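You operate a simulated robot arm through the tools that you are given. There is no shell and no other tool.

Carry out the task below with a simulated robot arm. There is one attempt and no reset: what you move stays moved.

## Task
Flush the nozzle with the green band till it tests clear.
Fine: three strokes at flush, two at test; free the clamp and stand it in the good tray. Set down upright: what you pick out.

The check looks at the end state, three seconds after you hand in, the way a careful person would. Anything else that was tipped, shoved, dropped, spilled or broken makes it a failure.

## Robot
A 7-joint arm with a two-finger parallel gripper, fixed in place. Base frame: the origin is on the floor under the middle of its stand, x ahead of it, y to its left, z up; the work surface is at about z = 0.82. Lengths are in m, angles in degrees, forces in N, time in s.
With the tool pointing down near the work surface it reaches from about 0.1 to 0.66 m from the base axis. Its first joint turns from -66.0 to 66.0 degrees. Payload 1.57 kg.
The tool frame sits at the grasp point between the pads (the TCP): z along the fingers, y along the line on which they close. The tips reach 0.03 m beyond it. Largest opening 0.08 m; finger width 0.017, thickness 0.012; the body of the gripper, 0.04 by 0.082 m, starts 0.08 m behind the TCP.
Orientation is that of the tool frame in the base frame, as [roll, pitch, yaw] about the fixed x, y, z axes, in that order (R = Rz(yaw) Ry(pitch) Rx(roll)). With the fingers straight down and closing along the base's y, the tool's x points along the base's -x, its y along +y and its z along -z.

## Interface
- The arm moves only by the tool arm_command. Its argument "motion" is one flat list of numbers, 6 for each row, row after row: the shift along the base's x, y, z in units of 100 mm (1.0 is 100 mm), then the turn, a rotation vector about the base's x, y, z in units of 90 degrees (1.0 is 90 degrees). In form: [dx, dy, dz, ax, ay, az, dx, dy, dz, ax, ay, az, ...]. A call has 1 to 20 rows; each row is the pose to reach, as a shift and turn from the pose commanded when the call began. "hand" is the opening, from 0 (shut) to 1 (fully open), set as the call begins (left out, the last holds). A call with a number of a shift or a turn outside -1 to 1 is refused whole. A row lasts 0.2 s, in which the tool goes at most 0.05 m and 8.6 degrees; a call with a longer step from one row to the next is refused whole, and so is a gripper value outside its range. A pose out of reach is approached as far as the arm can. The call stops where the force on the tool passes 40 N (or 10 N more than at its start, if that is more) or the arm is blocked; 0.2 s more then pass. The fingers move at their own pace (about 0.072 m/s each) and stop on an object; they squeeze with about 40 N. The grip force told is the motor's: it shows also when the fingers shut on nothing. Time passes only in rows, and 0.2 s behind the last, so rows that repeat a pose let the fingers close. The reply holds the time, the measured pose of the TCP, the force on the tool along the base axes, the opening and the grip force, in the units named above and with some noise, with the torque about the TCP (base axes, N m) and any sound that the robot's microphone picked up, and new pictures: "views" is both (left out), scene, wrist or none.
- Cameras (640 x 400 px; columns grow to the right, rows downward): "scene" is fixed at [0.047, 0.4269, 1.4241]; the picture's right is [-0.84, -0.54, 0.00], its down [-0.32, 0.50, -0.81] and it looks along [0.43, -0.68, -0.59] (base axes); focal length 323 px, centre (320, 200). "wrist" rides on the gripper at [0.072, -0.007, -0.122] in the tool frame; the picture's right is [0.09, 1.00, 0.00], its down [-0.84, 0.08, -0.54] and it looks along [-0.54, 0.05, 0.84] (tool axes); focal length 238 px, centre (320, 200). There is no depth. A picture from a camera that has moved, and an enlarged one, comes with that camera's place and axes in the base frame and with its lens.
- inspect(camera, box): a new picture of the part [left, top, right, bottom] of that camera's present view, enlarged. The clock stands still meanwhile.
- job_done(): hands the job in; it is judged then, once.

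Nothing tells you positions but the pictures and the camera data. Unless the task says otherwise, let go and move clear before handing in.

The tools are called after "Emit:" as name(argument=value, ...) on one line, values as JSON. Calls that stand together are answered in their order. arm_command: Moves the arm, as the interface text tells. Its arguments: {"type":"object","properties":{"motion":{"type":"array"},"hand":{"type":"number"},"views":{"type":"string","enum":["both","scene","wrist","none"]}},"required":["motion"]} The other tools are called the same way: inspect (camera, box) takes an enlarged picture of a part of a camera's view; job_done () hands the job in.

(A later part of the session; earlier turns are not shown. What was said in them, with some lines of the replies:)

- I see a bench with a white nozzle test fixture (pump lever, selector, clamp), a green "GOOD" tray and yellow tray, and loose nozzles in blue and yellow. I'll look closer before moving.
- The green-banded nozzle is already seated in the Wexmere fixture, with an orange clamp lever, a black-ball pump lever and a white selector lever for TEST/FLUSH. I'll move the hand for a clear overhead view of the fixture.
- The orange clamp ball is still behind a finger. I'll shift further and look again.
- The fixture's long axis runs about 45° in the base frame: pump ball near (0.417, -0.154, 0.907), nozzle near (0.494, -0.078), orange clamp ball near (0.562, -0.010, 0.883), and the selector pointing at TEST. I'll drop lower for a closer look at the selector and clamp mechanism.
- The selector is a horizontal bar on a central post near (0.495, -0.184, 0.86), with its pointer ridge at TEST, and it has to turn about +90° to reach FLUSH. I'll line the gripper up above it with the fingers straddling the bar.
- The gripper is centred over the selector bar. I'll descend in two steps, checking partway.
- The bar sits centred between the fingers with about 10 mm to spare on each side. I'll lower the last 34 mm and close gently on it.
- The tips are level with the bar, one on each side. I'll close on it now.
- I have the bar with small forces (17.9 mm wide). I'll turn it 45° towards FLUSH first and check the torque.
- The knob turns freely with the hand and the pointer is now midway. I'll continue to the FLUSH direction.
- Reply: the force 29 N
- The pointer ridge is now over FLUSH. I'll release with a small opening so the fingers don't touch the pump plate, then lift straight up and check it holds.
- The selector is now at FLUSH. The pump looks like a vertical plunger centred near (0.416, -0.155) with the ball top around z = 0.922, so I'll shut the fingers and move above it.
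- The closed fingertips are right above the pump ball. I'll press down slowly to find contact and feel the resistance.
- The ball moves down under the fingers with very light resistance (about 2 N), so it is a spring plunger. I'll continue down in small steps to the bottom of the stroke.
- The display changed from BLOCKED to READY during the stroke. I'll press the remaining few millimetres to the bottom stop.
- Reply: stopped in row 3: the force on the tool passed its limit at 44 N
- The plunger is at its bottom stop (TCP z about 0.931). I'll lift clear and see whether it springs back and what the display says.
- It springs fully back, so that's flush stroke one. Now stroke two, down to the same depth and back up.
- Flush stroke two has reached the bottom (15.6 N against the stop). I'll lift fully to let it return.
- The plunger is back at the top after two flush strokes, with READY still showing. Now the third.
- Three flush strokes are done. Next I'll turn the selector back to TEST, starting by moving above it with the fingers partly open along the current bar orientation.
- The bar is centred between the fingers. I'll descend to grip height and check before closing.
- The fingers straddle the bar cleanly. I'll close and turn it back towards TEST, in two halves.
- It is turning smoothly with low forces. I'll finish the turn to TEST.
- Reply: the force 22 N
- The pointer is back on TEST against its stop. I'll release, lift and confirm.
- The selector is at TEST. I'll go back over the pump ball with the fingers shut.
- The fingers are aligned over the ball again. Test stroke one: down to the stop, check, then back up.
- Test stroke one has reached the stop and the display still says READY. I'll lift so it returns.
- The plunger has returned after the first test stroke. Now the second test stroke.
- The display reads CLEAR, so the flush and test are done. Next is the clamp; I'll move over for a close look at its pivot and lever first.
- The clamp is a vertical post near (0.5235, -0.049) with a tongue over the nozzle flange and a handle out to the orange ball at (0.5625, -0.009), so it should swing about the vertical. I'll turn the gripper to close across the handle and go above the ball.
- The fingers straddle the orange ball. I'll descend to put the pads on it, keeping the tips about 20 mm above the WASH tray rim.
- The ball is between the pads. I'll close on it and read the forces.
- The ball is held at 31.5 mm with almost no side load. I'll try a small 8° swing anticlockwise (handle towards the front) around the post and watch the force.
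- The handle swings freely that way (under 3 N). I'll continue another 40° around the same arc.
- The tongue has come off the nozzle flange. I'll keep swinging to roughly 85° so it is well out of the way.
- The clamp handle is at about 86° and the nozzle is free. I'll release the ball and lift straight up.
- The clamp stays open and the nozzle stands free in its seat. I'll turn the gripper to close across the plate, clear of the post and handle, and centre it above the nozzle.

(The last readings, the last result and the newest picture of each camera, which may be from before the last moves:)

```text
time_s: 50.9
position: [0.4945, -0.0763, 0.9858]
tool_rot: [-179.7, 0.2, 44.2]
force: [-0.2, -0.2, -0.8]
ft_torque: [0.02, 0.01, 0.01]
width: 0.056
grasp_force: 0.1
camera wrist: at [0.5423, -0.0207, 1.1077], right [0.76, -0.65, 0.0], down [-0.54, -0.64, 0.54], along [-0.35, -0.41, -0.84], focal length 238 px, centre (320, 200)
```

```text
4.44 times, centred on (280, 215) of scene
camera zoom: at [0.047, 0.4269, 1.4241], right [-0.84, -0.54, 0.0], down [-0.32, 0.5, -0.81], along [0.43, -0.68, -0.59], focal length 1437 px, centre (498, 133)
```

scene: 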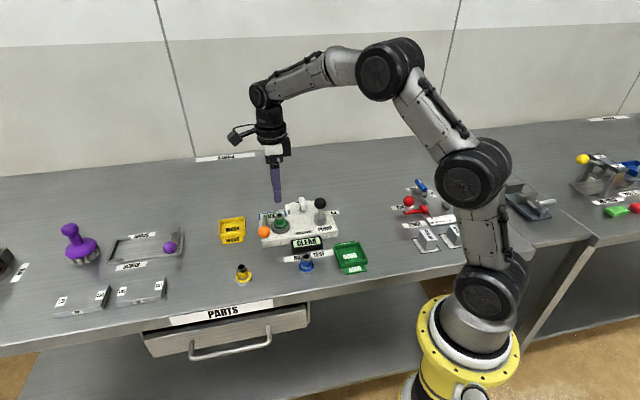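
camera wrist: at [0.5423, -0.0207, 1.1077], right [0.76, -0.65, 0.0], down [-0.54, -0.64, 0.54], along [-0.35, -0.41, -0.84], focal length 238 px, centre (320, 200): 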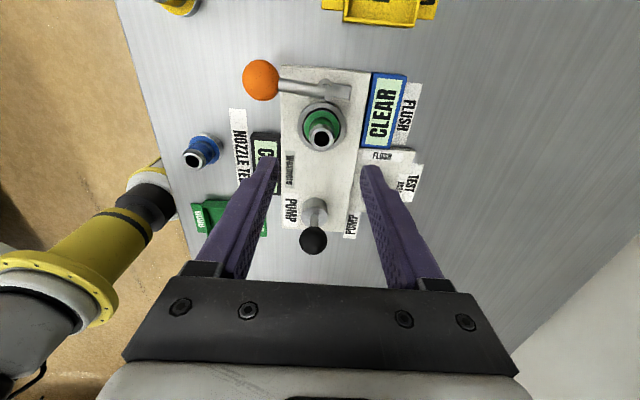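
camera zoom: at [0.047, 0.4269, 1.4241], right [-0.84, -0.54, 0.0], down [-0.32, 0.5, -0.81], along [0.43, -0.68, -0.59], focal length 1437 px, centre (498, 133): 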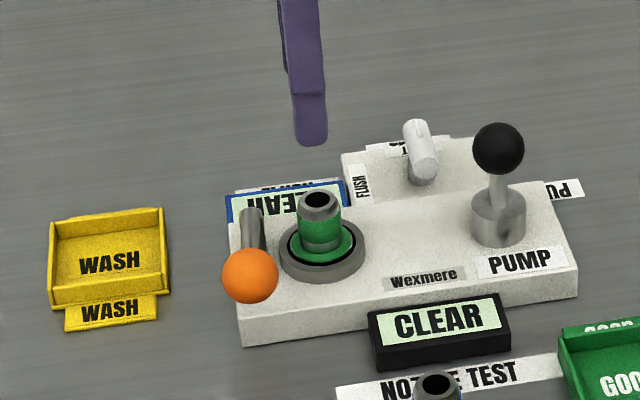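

The gripper is centred on the nozzle (about 0.4955, -0.077). I'll descend so the tips sit just above the seat ring, then check.

Emit:
arm_command(motion=[0.01, 0, -0.3, 0, 0, 0, 0.01, 0, -0.6, 0, 0, 0, 0.01, 0, -0.8, 0, 0, 0, 0.01, 0, -0.9, 0, 0, 0, 0.01, 0, -0.975, 0, 0, 0, 0.01, 0, -0.975, 0, 0, 0], views="none")

Emit:
inspect(camera="wrist", box=[220, 60, 460, 260])

Emit:
inspect(camera="scene", box=[240, 180, 320, 250])

```text
time_s: 52.3
position: [0.4971, -0.0771, 0.8875]
tool_rot: [-179.8, 0.1, 44.4]
force: [0.5, 1.2, -0.1]
ft_torque: [0.0, -0.01, -0.01]
width: 0.0562
grasp_force: 0.1
```

```text
2.00 times, centred on (340, 160) of wrist
camera zoom: at [0.5434, -0.0208, 1.0089], right [0.76, -0.65, 0.0], down [-0.54, -0.64, 0.54], along [-0.35, -0.41, -0.84], focal length 477 px, centre (280, 280)
```

zoom: 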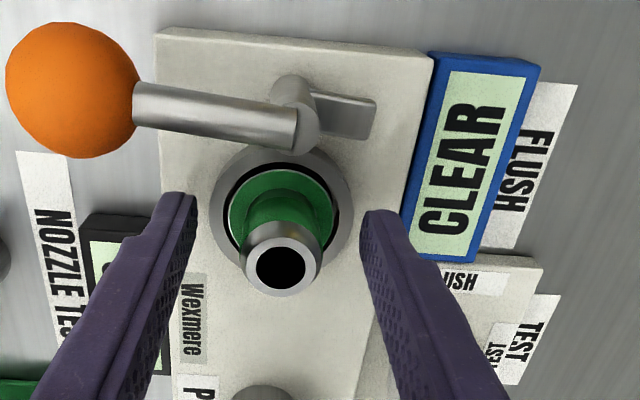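

```text
5.71 times, centred on (280, 215) of scene
camera zoom: at [0.047, 0.4269, 1.4241], right [-0.84, -0.54, 0.0], down [-0.32, 0.5, -0.81], along [0.43, -0.68, -0.59], focal length 1848 px, centre (549, 114)
```

zoom: 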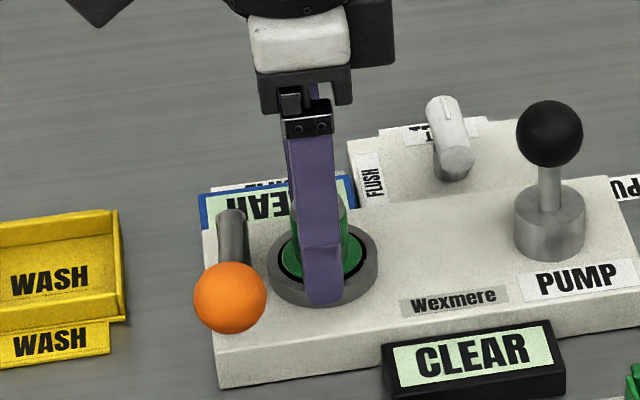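

The fingers are clear of the seat ring and either side of the nozzle body. I'll nudge about 1.5 mm to centre and close.

Emit:
arm_command(motion=[-0.012, -0.012, 0, 0, 0, 0, -0.012, -0.012, 0, 0, 0, 0, -0.012, -0.012, 0, 0, 0, 0, -0.012, -0.012, 0, 0, 0, 0], hand=0, views="none")

Emit:
inspect(camera="wrist", box=[220, 60, 460, 260])

```text
time_s: 53.3
position: [0.4949, -0.078, 0.8884]
tool_rot: [-179.8, 0.1, 44.5]
force: [0.0, 0.8, -1.1]
ft_torque: [-0.02, -0.07, 0.02]
width: 0.0249
grasp_force: 36.9
```

```text
2.00 times, centred on (340, 160) of wrist
camera zoom: at [0.5423, -0.0218, 1.0096], right [0.76, -0.65, 0.0], down [-0.54, -0.64, 0.54], along [-0.35, -0.41, -0.84], focal length 477 px, centre (280, 280)
```

zoom: 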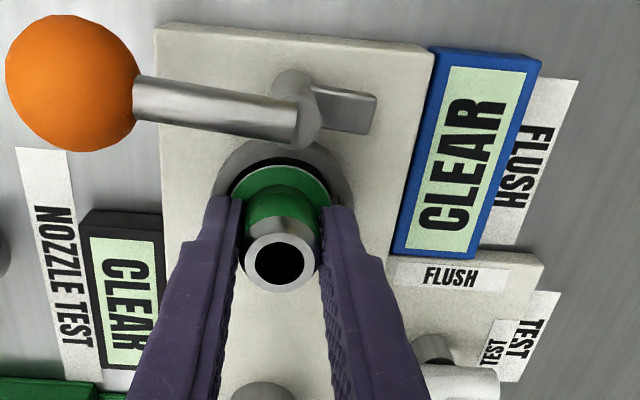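

The nozzle is held at 24.9 mm with negligible load. I'll lift it straight up slowly.

Emit:
arm_command(motion=[0, 0, 0.04, 0, 0, 0, 0, 0, 0.1, 0, 0, 0, 0, 0, 0.2, 0, 0, 0, 0, 0, 0.4, 0, 0, 0, 0, 0, 0.6, 0, 0, 0, 0, 0, 0.8, 0, 0, 0, 0, 0, 0.9, 0, 0, 0, 0, 0, 0.9, 0, 0, 0], views="both")

Emit:
inspect(camera="scene", box=[230, 140, 350, 250])

Emit:
inspect(camera="wrist", box=[220, 60, 460, 260])

```text
time_s: 55.1
position: [0.4943, -0.0775, 0.9799]
tool_rot: [-179.8, 0.0, 44.4]
force: [-0.3, -0.2, -1.3]
ft_torque: [-0.02, -0.03, -0.01]
width: 0.0252
grasp_force: 36.5
camera wrist: at [0.5418, -0.0219, 1.1007], right [0.76, -0.65, 0.0], down [-0.54, -0.64, 0.54], along [-0.35, -0.41, -0.84], focal length 238 px, centre (320, 200)
```

scene: 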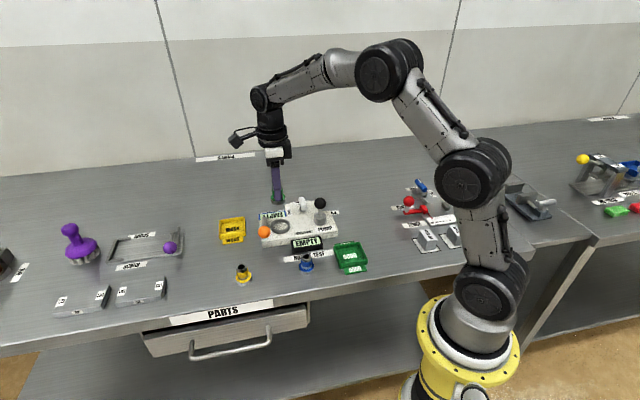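
wrist: 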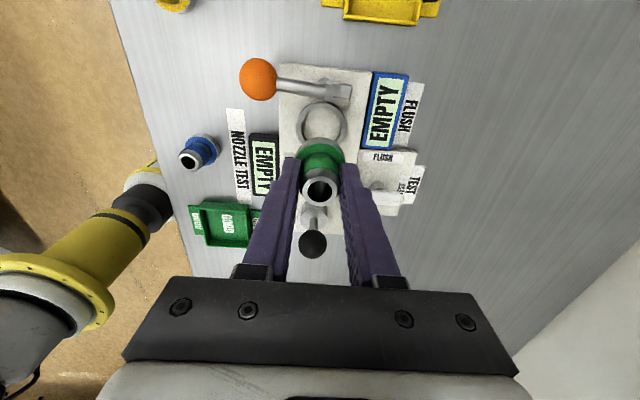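

```text
3.64 times, centred on (290, 195) of scene
camera zoom: at [0.047, 0.4269, 1.4241], right [-0.84, -0.54, 0.0], down [-0.32, 0.5, -0.81], along [0.43, -0.68, -0.59], focal length 1176 px, centre (429, 218)
```

zoom: 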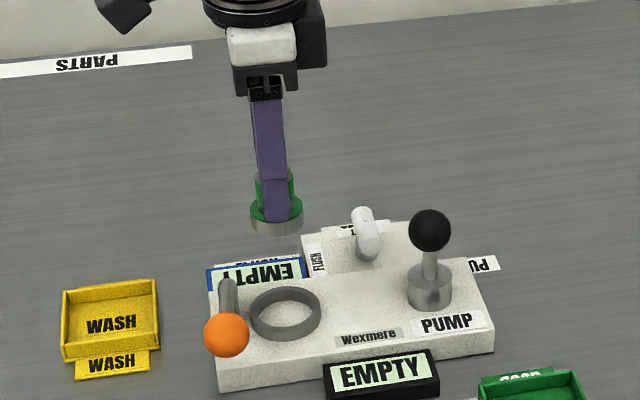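

```text
2.00 times, centred on (340, 160) of wrist
camera zoom: at [0.5418, -0.0219, 1.1007], right [0.76, -0.65, 0.0], down [-0.54, -0.64, 0.54], along [-0.35, -0.41, -0.84], focal length 477 px, centre (280, 280)
```

zoom: 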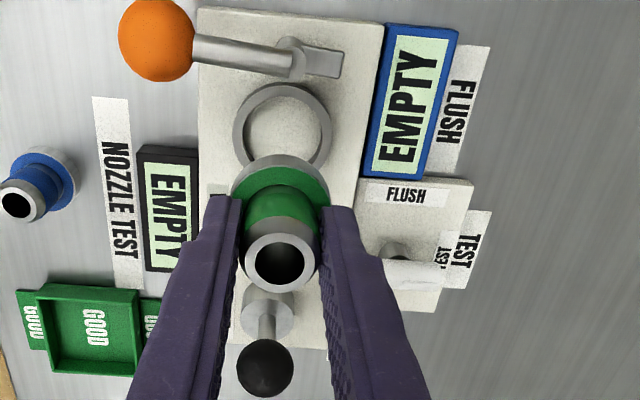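

The nozzle came out cleanly and the display now shows EMPTY. I'll carry it at a safe height towards the GOOD tray near (0.293, -0.103).

Emit:
arm_command(motion=[-0.1, -0.01, 0.1, 0, 0, 0, -0.25, -0.03, 0.15, 0, 0, 0, -0.45, -0.05, 0.15, 0, 0, 0, -0.65, -0.08, 0.15, 0, 0, 0, -0.85, -0.1, 0.15, 0, 0, 0, -1.0, -0.12, 0.15, 0, 0, 0], views="none")

Emit:
arm_command(motion=[-0.2, -0.03, 0, 0, 0, 0, -0.4, -0.05, 0, 0, 0, 0, -0.6, -0.08, 0, 0, 0, 0, -0.8, -0.1, 0, 0, 0, 0, -0.95, -0.12, 0, 0, 0, 0, -1.0, -0.129, 0, 0, 0, 0, -1.0, -0.129, 0, 0, 0, 0], views="both")

Emit:
inspect(camera="wrist", box=[200, 0, 460, 240])

Emit:
inspect(camera="scene", box=[280, 150, 420, 290])

```text
time_s: 56.5
position: [0.3928, -0.0882, 0.9947]
tool_rot: [-179.7, 0.2, 44.4]
force: [0.2, 0.1, -2.3]
ft_torque: [0.01, 0.04, 0.02]
width: 0.025
grasp_force: 35.9
```

```text
time_s: 58.1
position: [0.2943, -0.1026, 0.9918]
tool_rot: [-179.7, 0.1, 44.5]
force: [0.3, 0.2, -1.7]
ft_torque: [-0.03, 0.03, 0.0]
width: 0.0251
grasp_force: 36.3
camera wrist: at [0.3423, -0.0472, 1.1148], right [0.76, -0.65, 0.0], down [-0.54, -0.64, 0.54], along [-0.35, -0.41, -0.84], focal length 238 px, centre (320, 200)
```

scene: 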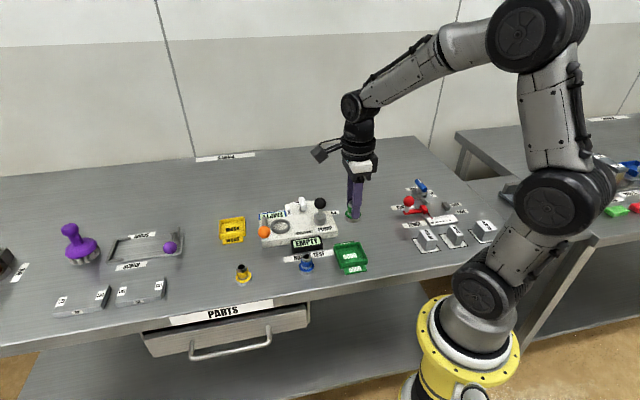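
wrist: 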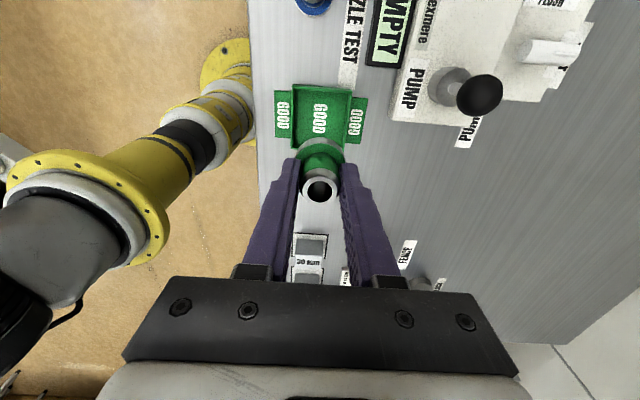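

```text
1.67 times, centred on (330, 120) of wrist
camera zoom: at [0.3423, -0.0472, 1.1148], right [0.76, -0.65, 0.0], down [-0.54, -0.64, 0.54], along [-0.35, -0.41, -0.84], focal length 397 px, centre (303, 333)
```

zoom: 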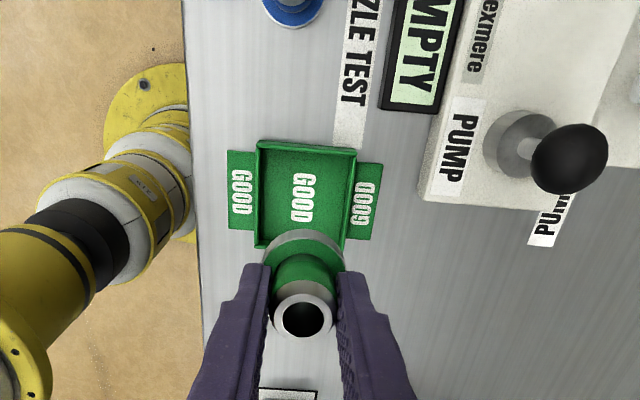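

```text
2.86 times, centred on (350, 220) of scene
camera zoom: at [0.047, 0.4269, 1.4241], right [-0.84, -0.54, 0.0], down [-0.32, 0.5, -0.81], along [0.43, -0.68, -0.59], focal length 924 px, centre (234, 143)
```

zoom: 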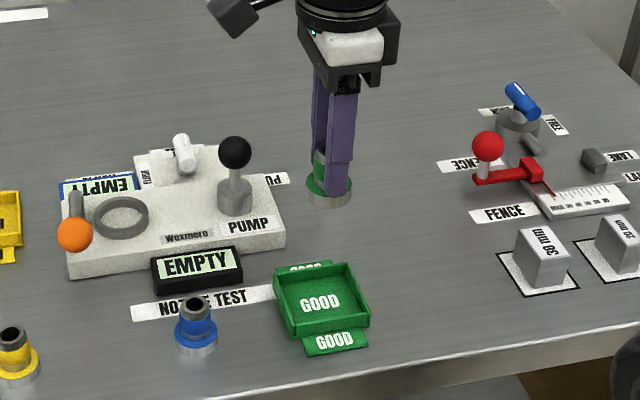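

The nozzle hangs upright over the GOOD tray, centred near (0.295, -0.102). I'll lower to just above the rim and check.

Emit:
arm_command(motion=[0.007, 0.01, -0.25, 0, 0, 0, 0.007, 0.01, -0.5, 0, 0, 0, 0.007, 0.01, -0.7, 0, 0, 0, 0.007, 0.01, -0.85, 0, 0, 0, 0.007, 0.01, -0.95, 0, 0, 0, 0.007, 0.01, -0.95, 0, 0, 0], views="none")

Emit:
inspect(camera="wrist", box=[200, 0, 460, 240])

Emit:
inspect(camera="scene", box=[310, 200, 390, 280])

```text
time_s: 59.5
position: [0.2947, -0.1021, 0.8992]
tool_rot: [-179.8, 0.0, 44.5]
force: [0.1, 0.1, -1.9]
ft_torque: [-0.03, 0.01, -0.01]
width: 0.0247
grasp_force: 36.6
```

```text
1.67 times, centred on (330, 120) of wrist
camera zoom: at [0.3429, -0.0463, 1.0204], right [0.76, -0.65, 0.0], down [-0.54, -0.64, 0.54], along [-0.35, -0.41, -0.84], focal length 397 px, centre (303, 333)
```

zoom: 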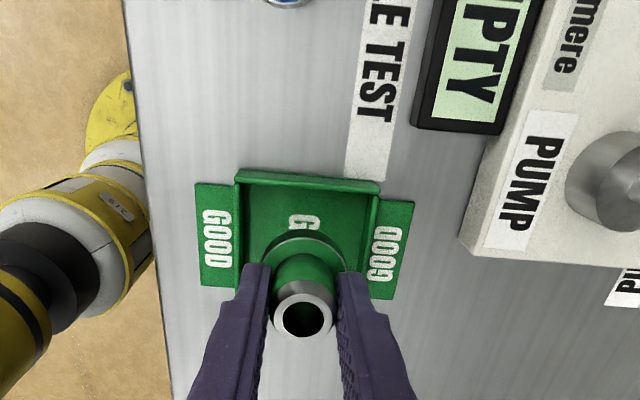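

```text
5.00 times, centred on (350, 240) of scene
camera zoom: at [0.047, 0.4269, 1.4241], right [-0.84, -0.54, 0.0], down [-0.32, 0.5, -0.81], along [0.43, -0.68, -0.59], focal length 1617 px, centre (170, 0)
```

zoom: 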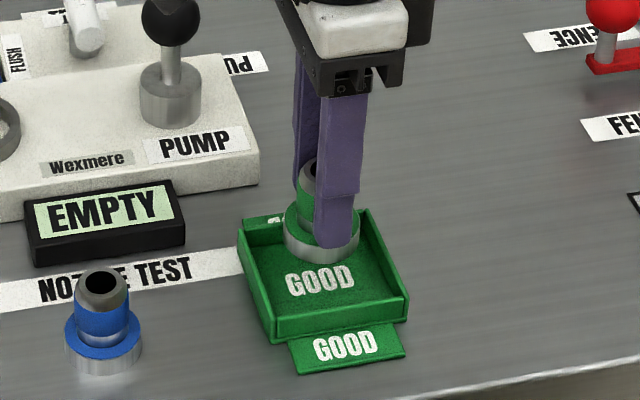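

The nozzle base is centred over the tray floor. I'll lower in gentle steps and watch for contact.

Emit:
arm_command(motion=[0, 0, -0.08, 0, 0, 0, 0, 0, -0.15, 0, 0, 0, 0, 0, -0.2, 0, 0, 0, 0, 0, -0.22, 0, 0, 0], views="none")

Emit:
inspect(camera="scene", box=[310, 200, 390, 280])

```text
time_s: 60.5
position: [0.2948, -0.1006, 0.8771]
tool_rot: [-179.9, 0.1, 44.6]
force: [0.0, 0.0, -2.0]
ft_torque: [-0.02, 0.01, -0.01]
width: 0.0249
grasp_force: 36.8
```

```text
5.00 times, centred on (350, 240) of scene
camera zoom: at [0.047, 0.4269, 1.4241], right [-0.84, -0.54, 0.0], down [-0.32, 0.5, -0.81], along [0.43, -0.68, -0.59], focal length 1617 px, centre (170, 0)
```

zoom: 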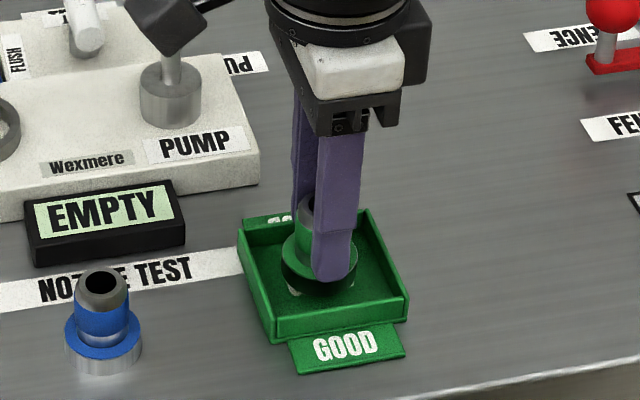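

The nozzle is inside the tray with a shadow just under its base and no contact yet. I'll go down 1 mm at a time.

Emit:
arm_command(motion=[0, 0, -0.01, 0, 0, 0, 0, 0, -0.02, 0, 0, 0, 0, 0, -0.03, 0, 0, 0], views="none")

```text
time_s: 61.3
position: [0.2952, -0.1002, 0.8737]
tool_rot: [-179.7, 0.1, 44.5]
force: [0.3, 0.2, -0.9]
ft_torque: [-0.01, -0.01, -0.01]
width: 0.025
grasp_force: 36.6
```

Emit:
arm_command(motion=[0, 0, -0.01, 0, 0, 0, 0, 0, -0.02, 0, 0, 0], views="none")

Emit:
inspect(camera="scene", box=[310, 200, 390, 280])

```text
time_s: 61.9
position: [0.295, -0.1008, 0.8719]
tool_rot: [-179.8, 0.1, 44.6]
force: [0.2, 0.1, -0.9]
ft_torque: [-0.01, -0.02, -0.01]
width: 0.0252
grasp_force: 36.0
```

```text
5.00 times, centred on (350, 240) of scene
camera zoom: at [0.047, 0.4269, 1.4241], right [-0.84, -0.54, 0.0], down [-0.32, 0.5, -0.81], along [0.43, -0.68, -0.59], focal length 1617 px, centre (170, 0)
```

zoom: 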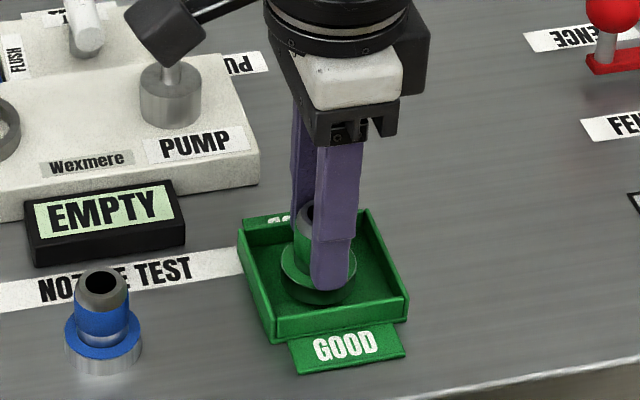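

Still no clear contact force. I'll continue down 1 mm per step.

Emit:
arm_command(motion=[0, 0, -0.01, 0, 0, 0, 0, 0, -0.02, 0, 0, 0], views="none")

```text
time_s: 62.5
position: [0.295, -0.1022, 0.8694]
tool_rot: [-179.8, 0.1, 44.5]
force: [-0.9, -0.1, -1.5]
ft_torque: [0.01, 0.02, 0.0]
width: 0.0253
grasp_force: 36.9
```

Emit:
arm_command(motion=[0, 0, -0.01, 0, 0, 0, 0, 0, -0.01, 0, 0, 0], views="none")

Emit:
inspect(camera="wrist", box=[200, 40, 440, 240])

Emit:
inspect(camera="scene", box=[310, 200, 390, 280])

```text
time_s: 63.1
position: [0.2961, -0.1019, 0.8685]
tool_rot: [-179.8, 0.1, 44.4]
force: [1.1, 0.3, -1.5]
ft_torque: [0.03, -0.02, 0.05]
width: 0.0248
grasp_force: 36.9
```

```text
2.00 times, centred on (320, 140) of wrist
camera zoom: at [0.343, -0.0461, 0.9897], right [0.76, -0.65, 0.0], down [-0.54, -0.64, 0.54], along [-0.35, -0.41, -0.84], focal length 477 px, centre (320, 320)
```

zoom: 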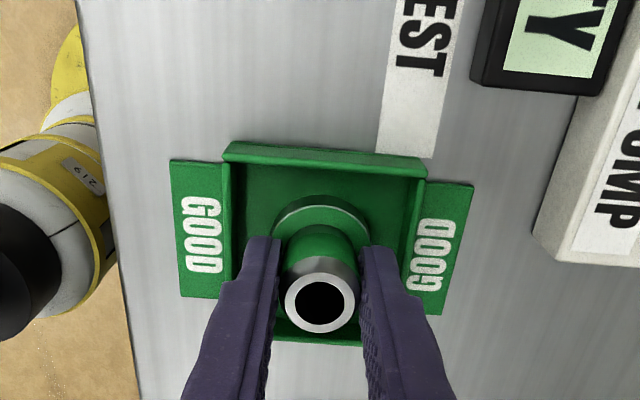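

```text
5.00 times, centred on (350, 240) of scene
camera zoom: at [0.047, 0.4269, 1.4241], right [-0.84, -0.54, 0.0], down [-0.32, 0.5, -0.81], along [0.43, -0.68, -0.59], focal length 1617 px, centre (170, 0)
```

zoom: 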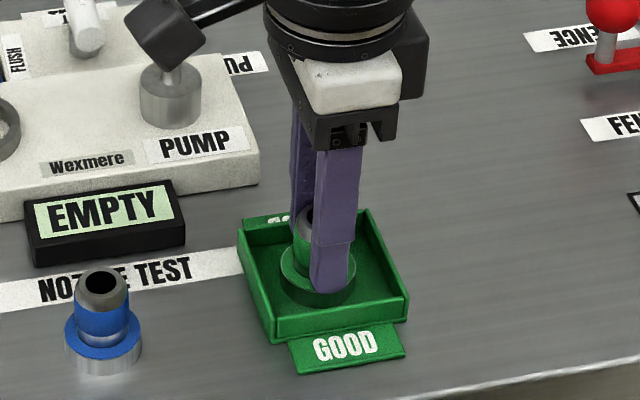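

Not down yet. I'll continue in 1 mm steps.

Emit:
arm_command(motion=[0, 0, -0.01, 0, 0, 0, 0, 0, -0.01, 0, 0, 0], views="none")

Emit:
arm_command(motion=[0, 0, -0.01, 0, 0, 0, 0, 0, -0.01, 0, 0, 0], views="none")

```text
time_s: 63.7
position: [0.2959, -0.1011, 0.8682]
tool_rot: [-179.8, 0.0, 44.5]
force: [-3.0, -1.1, 7.8]
ft_torque: [-0.21, 0.03, -0.02]
width: 0.0253
grasp_force: 36.4
```

```text
time_s: 64.3
position: [0.2967, -0.1006, 0.868]
tool_rot: [-179.9, -0.1, 44.5]
force: [-7.1, 3.8, 30.9]
ft_torque: [0.01, 0.26, -0.02]
width: 0.0254
grasp_force: 36.7
```

Contact is made, with the base pressed on the tray floor. I'll back off 1 mm to relax the load, then open slightly to release.

Emit:
arm_command(motion=[0, 0, 0.012, 0, 0, 0, 0, 0, 0.012, 0, 0, 0], views="none")

Emit:
arm_command(motion=[0, 0, 0, 0, 0, 0, 0, 0, 0, 0, 0, 0], hand=0.45, views="none")

Emit:
inspect(camera="wrist", box=[200, 40, 440, 240])

Emit:
inspect(camera="scene", box=[310, 200, 390, 280])

```text
time_s: 64.9
position: [0.2954, -0.1002, 0.8679]
tool_rot: [-179.9, -0.1, 44.5]
force: [-1.9, 4.0, 18.0]
ft_torque: [0.0, -0.08, 0.03]
width: 0.0253
grasp_force: 35.9
```

```text
time_s: 65.5
position: [0.2953, -0.101, 0.8672]
tool_rot: [-179.6, 0.1, 44.5]
force: [0.3, -0.5, -0.2]
ft_torque: [-0.02, -0.01, 0.01]
width: 0.0358
grasp_force: 0.1
```

```text
2.00 times, centred on (320, 140) of wrist
camera zoom: at [0.3427, -0.046, 0.9888], right [0.76, -0.65, -0.01], down [-0.54, -0.64, 0.54], along [-0.35, -0.41, -0.84], focal length 477 px, centre (320, 320)
```

zoom: 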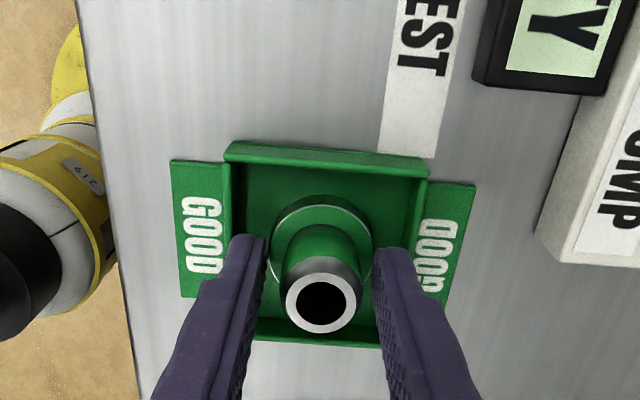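

```text
5.00 times, centred on (350, 240) of scene
camera zoom: at [0.047, 0.4269, 1.4241], right [-0.84, -0.54, 0.0], down [-0.32, 0.5, -0.81], along [0.43, -0.68, -0.59], focal length 1617 px, centre (170, 0)
```

zoom: 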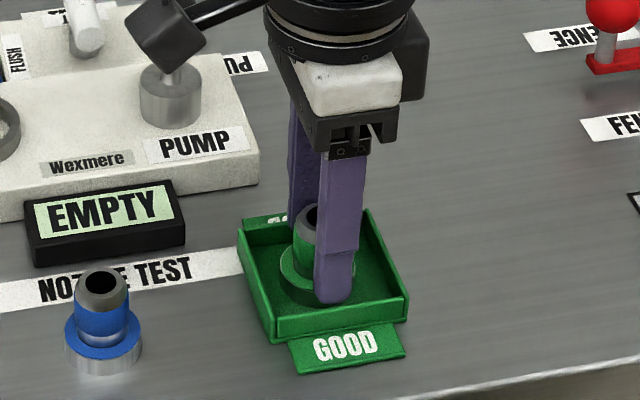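

The nozzle stands upright with a gap on each side. I'll lift straight up, slowly at first.

Emit:
arm_command(motion=[0, 0, 0.05, 0, 0, 0, 0, 0, 0.15, 0, 0, 0, 0, 0, 0.3, 0, 0, 0, 0, 0, 0.5, 0, 0, 0, 0, 0, 0.75, 0, 0, 0, 0, 0, 1.0, 0, 0, 0], views="none")

Emit:
arm_command(motion=[0, -0.2, 0.2, 0, 0, 0, 0, -0.4, 0.4, 0, 0, 0, 0, -0.6, 0.6, 0, 0, 0, 0, -0.8, 0.8, 0, 0, 0, 0, -0.8, 0.8, 0, 0, 0], views="both")

Emit:
inspect(camera="scene", box=[220, 180, 400, 290])

Emit:
inspect(camera="wrist", box=[160, 0, 480, 240])

```text
time_s: 66.9
position: [0.2947, -0.1002, 0.9707]
tool_rot: [-179.8, 0.2, 44.5]
force: [-0.5, -0.5, -0.8]
ft_torque: [0.03, -0.02, 0.0]
width: 0.0359
grasp_force: 0.0
```

```text
time_s: 68.1
position: [0.2937, -0.1812, 1.0474]
tool_rot: [-179.8, 0.1, 44.5]
force: [-0.6, 0.0, 0.2]
ft_torque: [0.02, -0.01, 0.03]
width: 0.0356
grasp_force: 0.1
camera wrist: at [0.3412, -0.1257, 1.1696], right [0.76, -0.65, 0.0], down [-0.54, -0.64, 0.54], along [-0.35, -0.41, -0.84], focal length 238 px, centre (320, 200)
```

scene: 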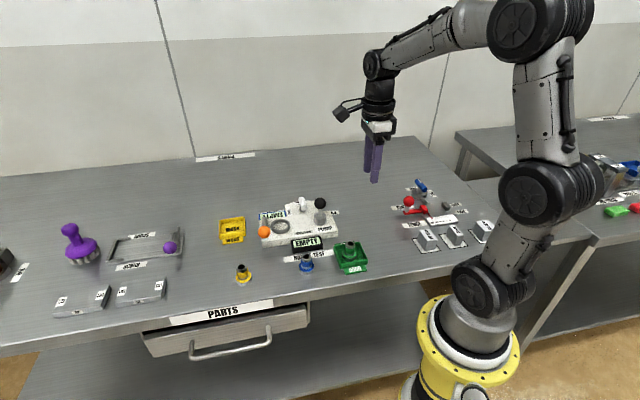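
wrist: 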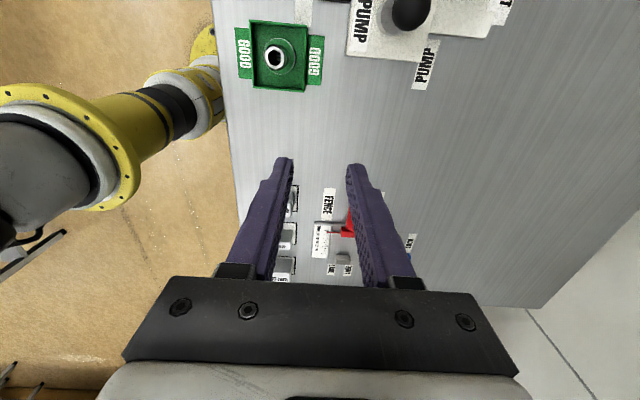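

```text
3.56 times, centred on (310, 235) of scene
camera zoom: at [0.047, 0.4269, 1.4241], right [-0.84, -0.54, 0.0], down [-0.32, 0.5, -0.81], along [0.43, -0.68, -0.59], focal length 1150 px, centre (356, 76)
```

zoom: 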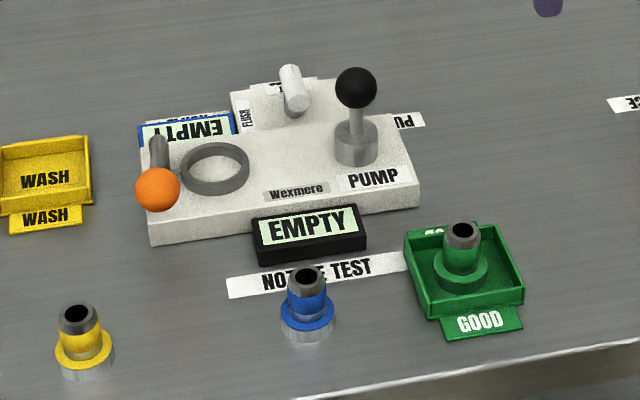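

```text
1.67 times, centred on (320, 120) of wrist
camera zoom: at [0.3412, -0.1257, 1.1696], right [0.76, -0.65, 0.0], down [-0.54, -0.64, 0.54], along [-0.35, -0.41, -0.84], focal length 397 px, centre (320, 333)
```

zoom: 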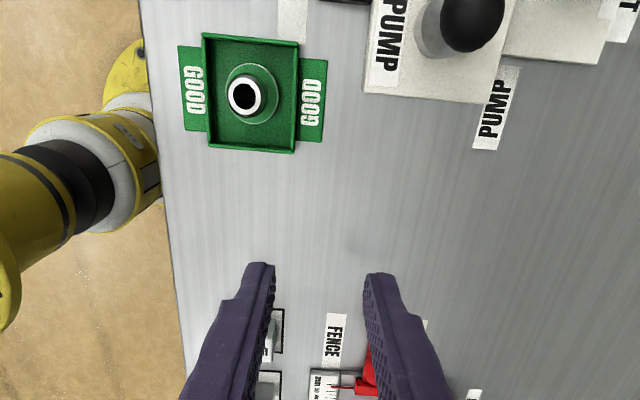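

The green-banded nozzle stands upright in the middle of the GOOD tray. It tested CLEAR, the clamp is open, the fixture shows EMPTY, and the other nozzles and items are where they were. The hand is empty and clear, so I'm handing in.

Emit:
job_done()

```text
The job is handed in.
```

The green-banded nozzle tested clear and is now standing upright in the GOOD tray.

- **Flush:** I turned the selector to FLUSH and gave the pump three full strokes. The display went from BLOCKED to READY.
- **Test:** I turned the selector back to TEST and gave it two full strokes. The display then read CLEAR.
- **Clamp and placement:** I swung the clamp handle about 86° towards the front, lifted the nozzle out and set it in the tray. The fixture display now reads EMPTY.

In the last pictures, the blue and yellow nozzles and the other items looked untouched. The gripper was empty and clear when I handed in. I left the selector on TEST and the clamp open.
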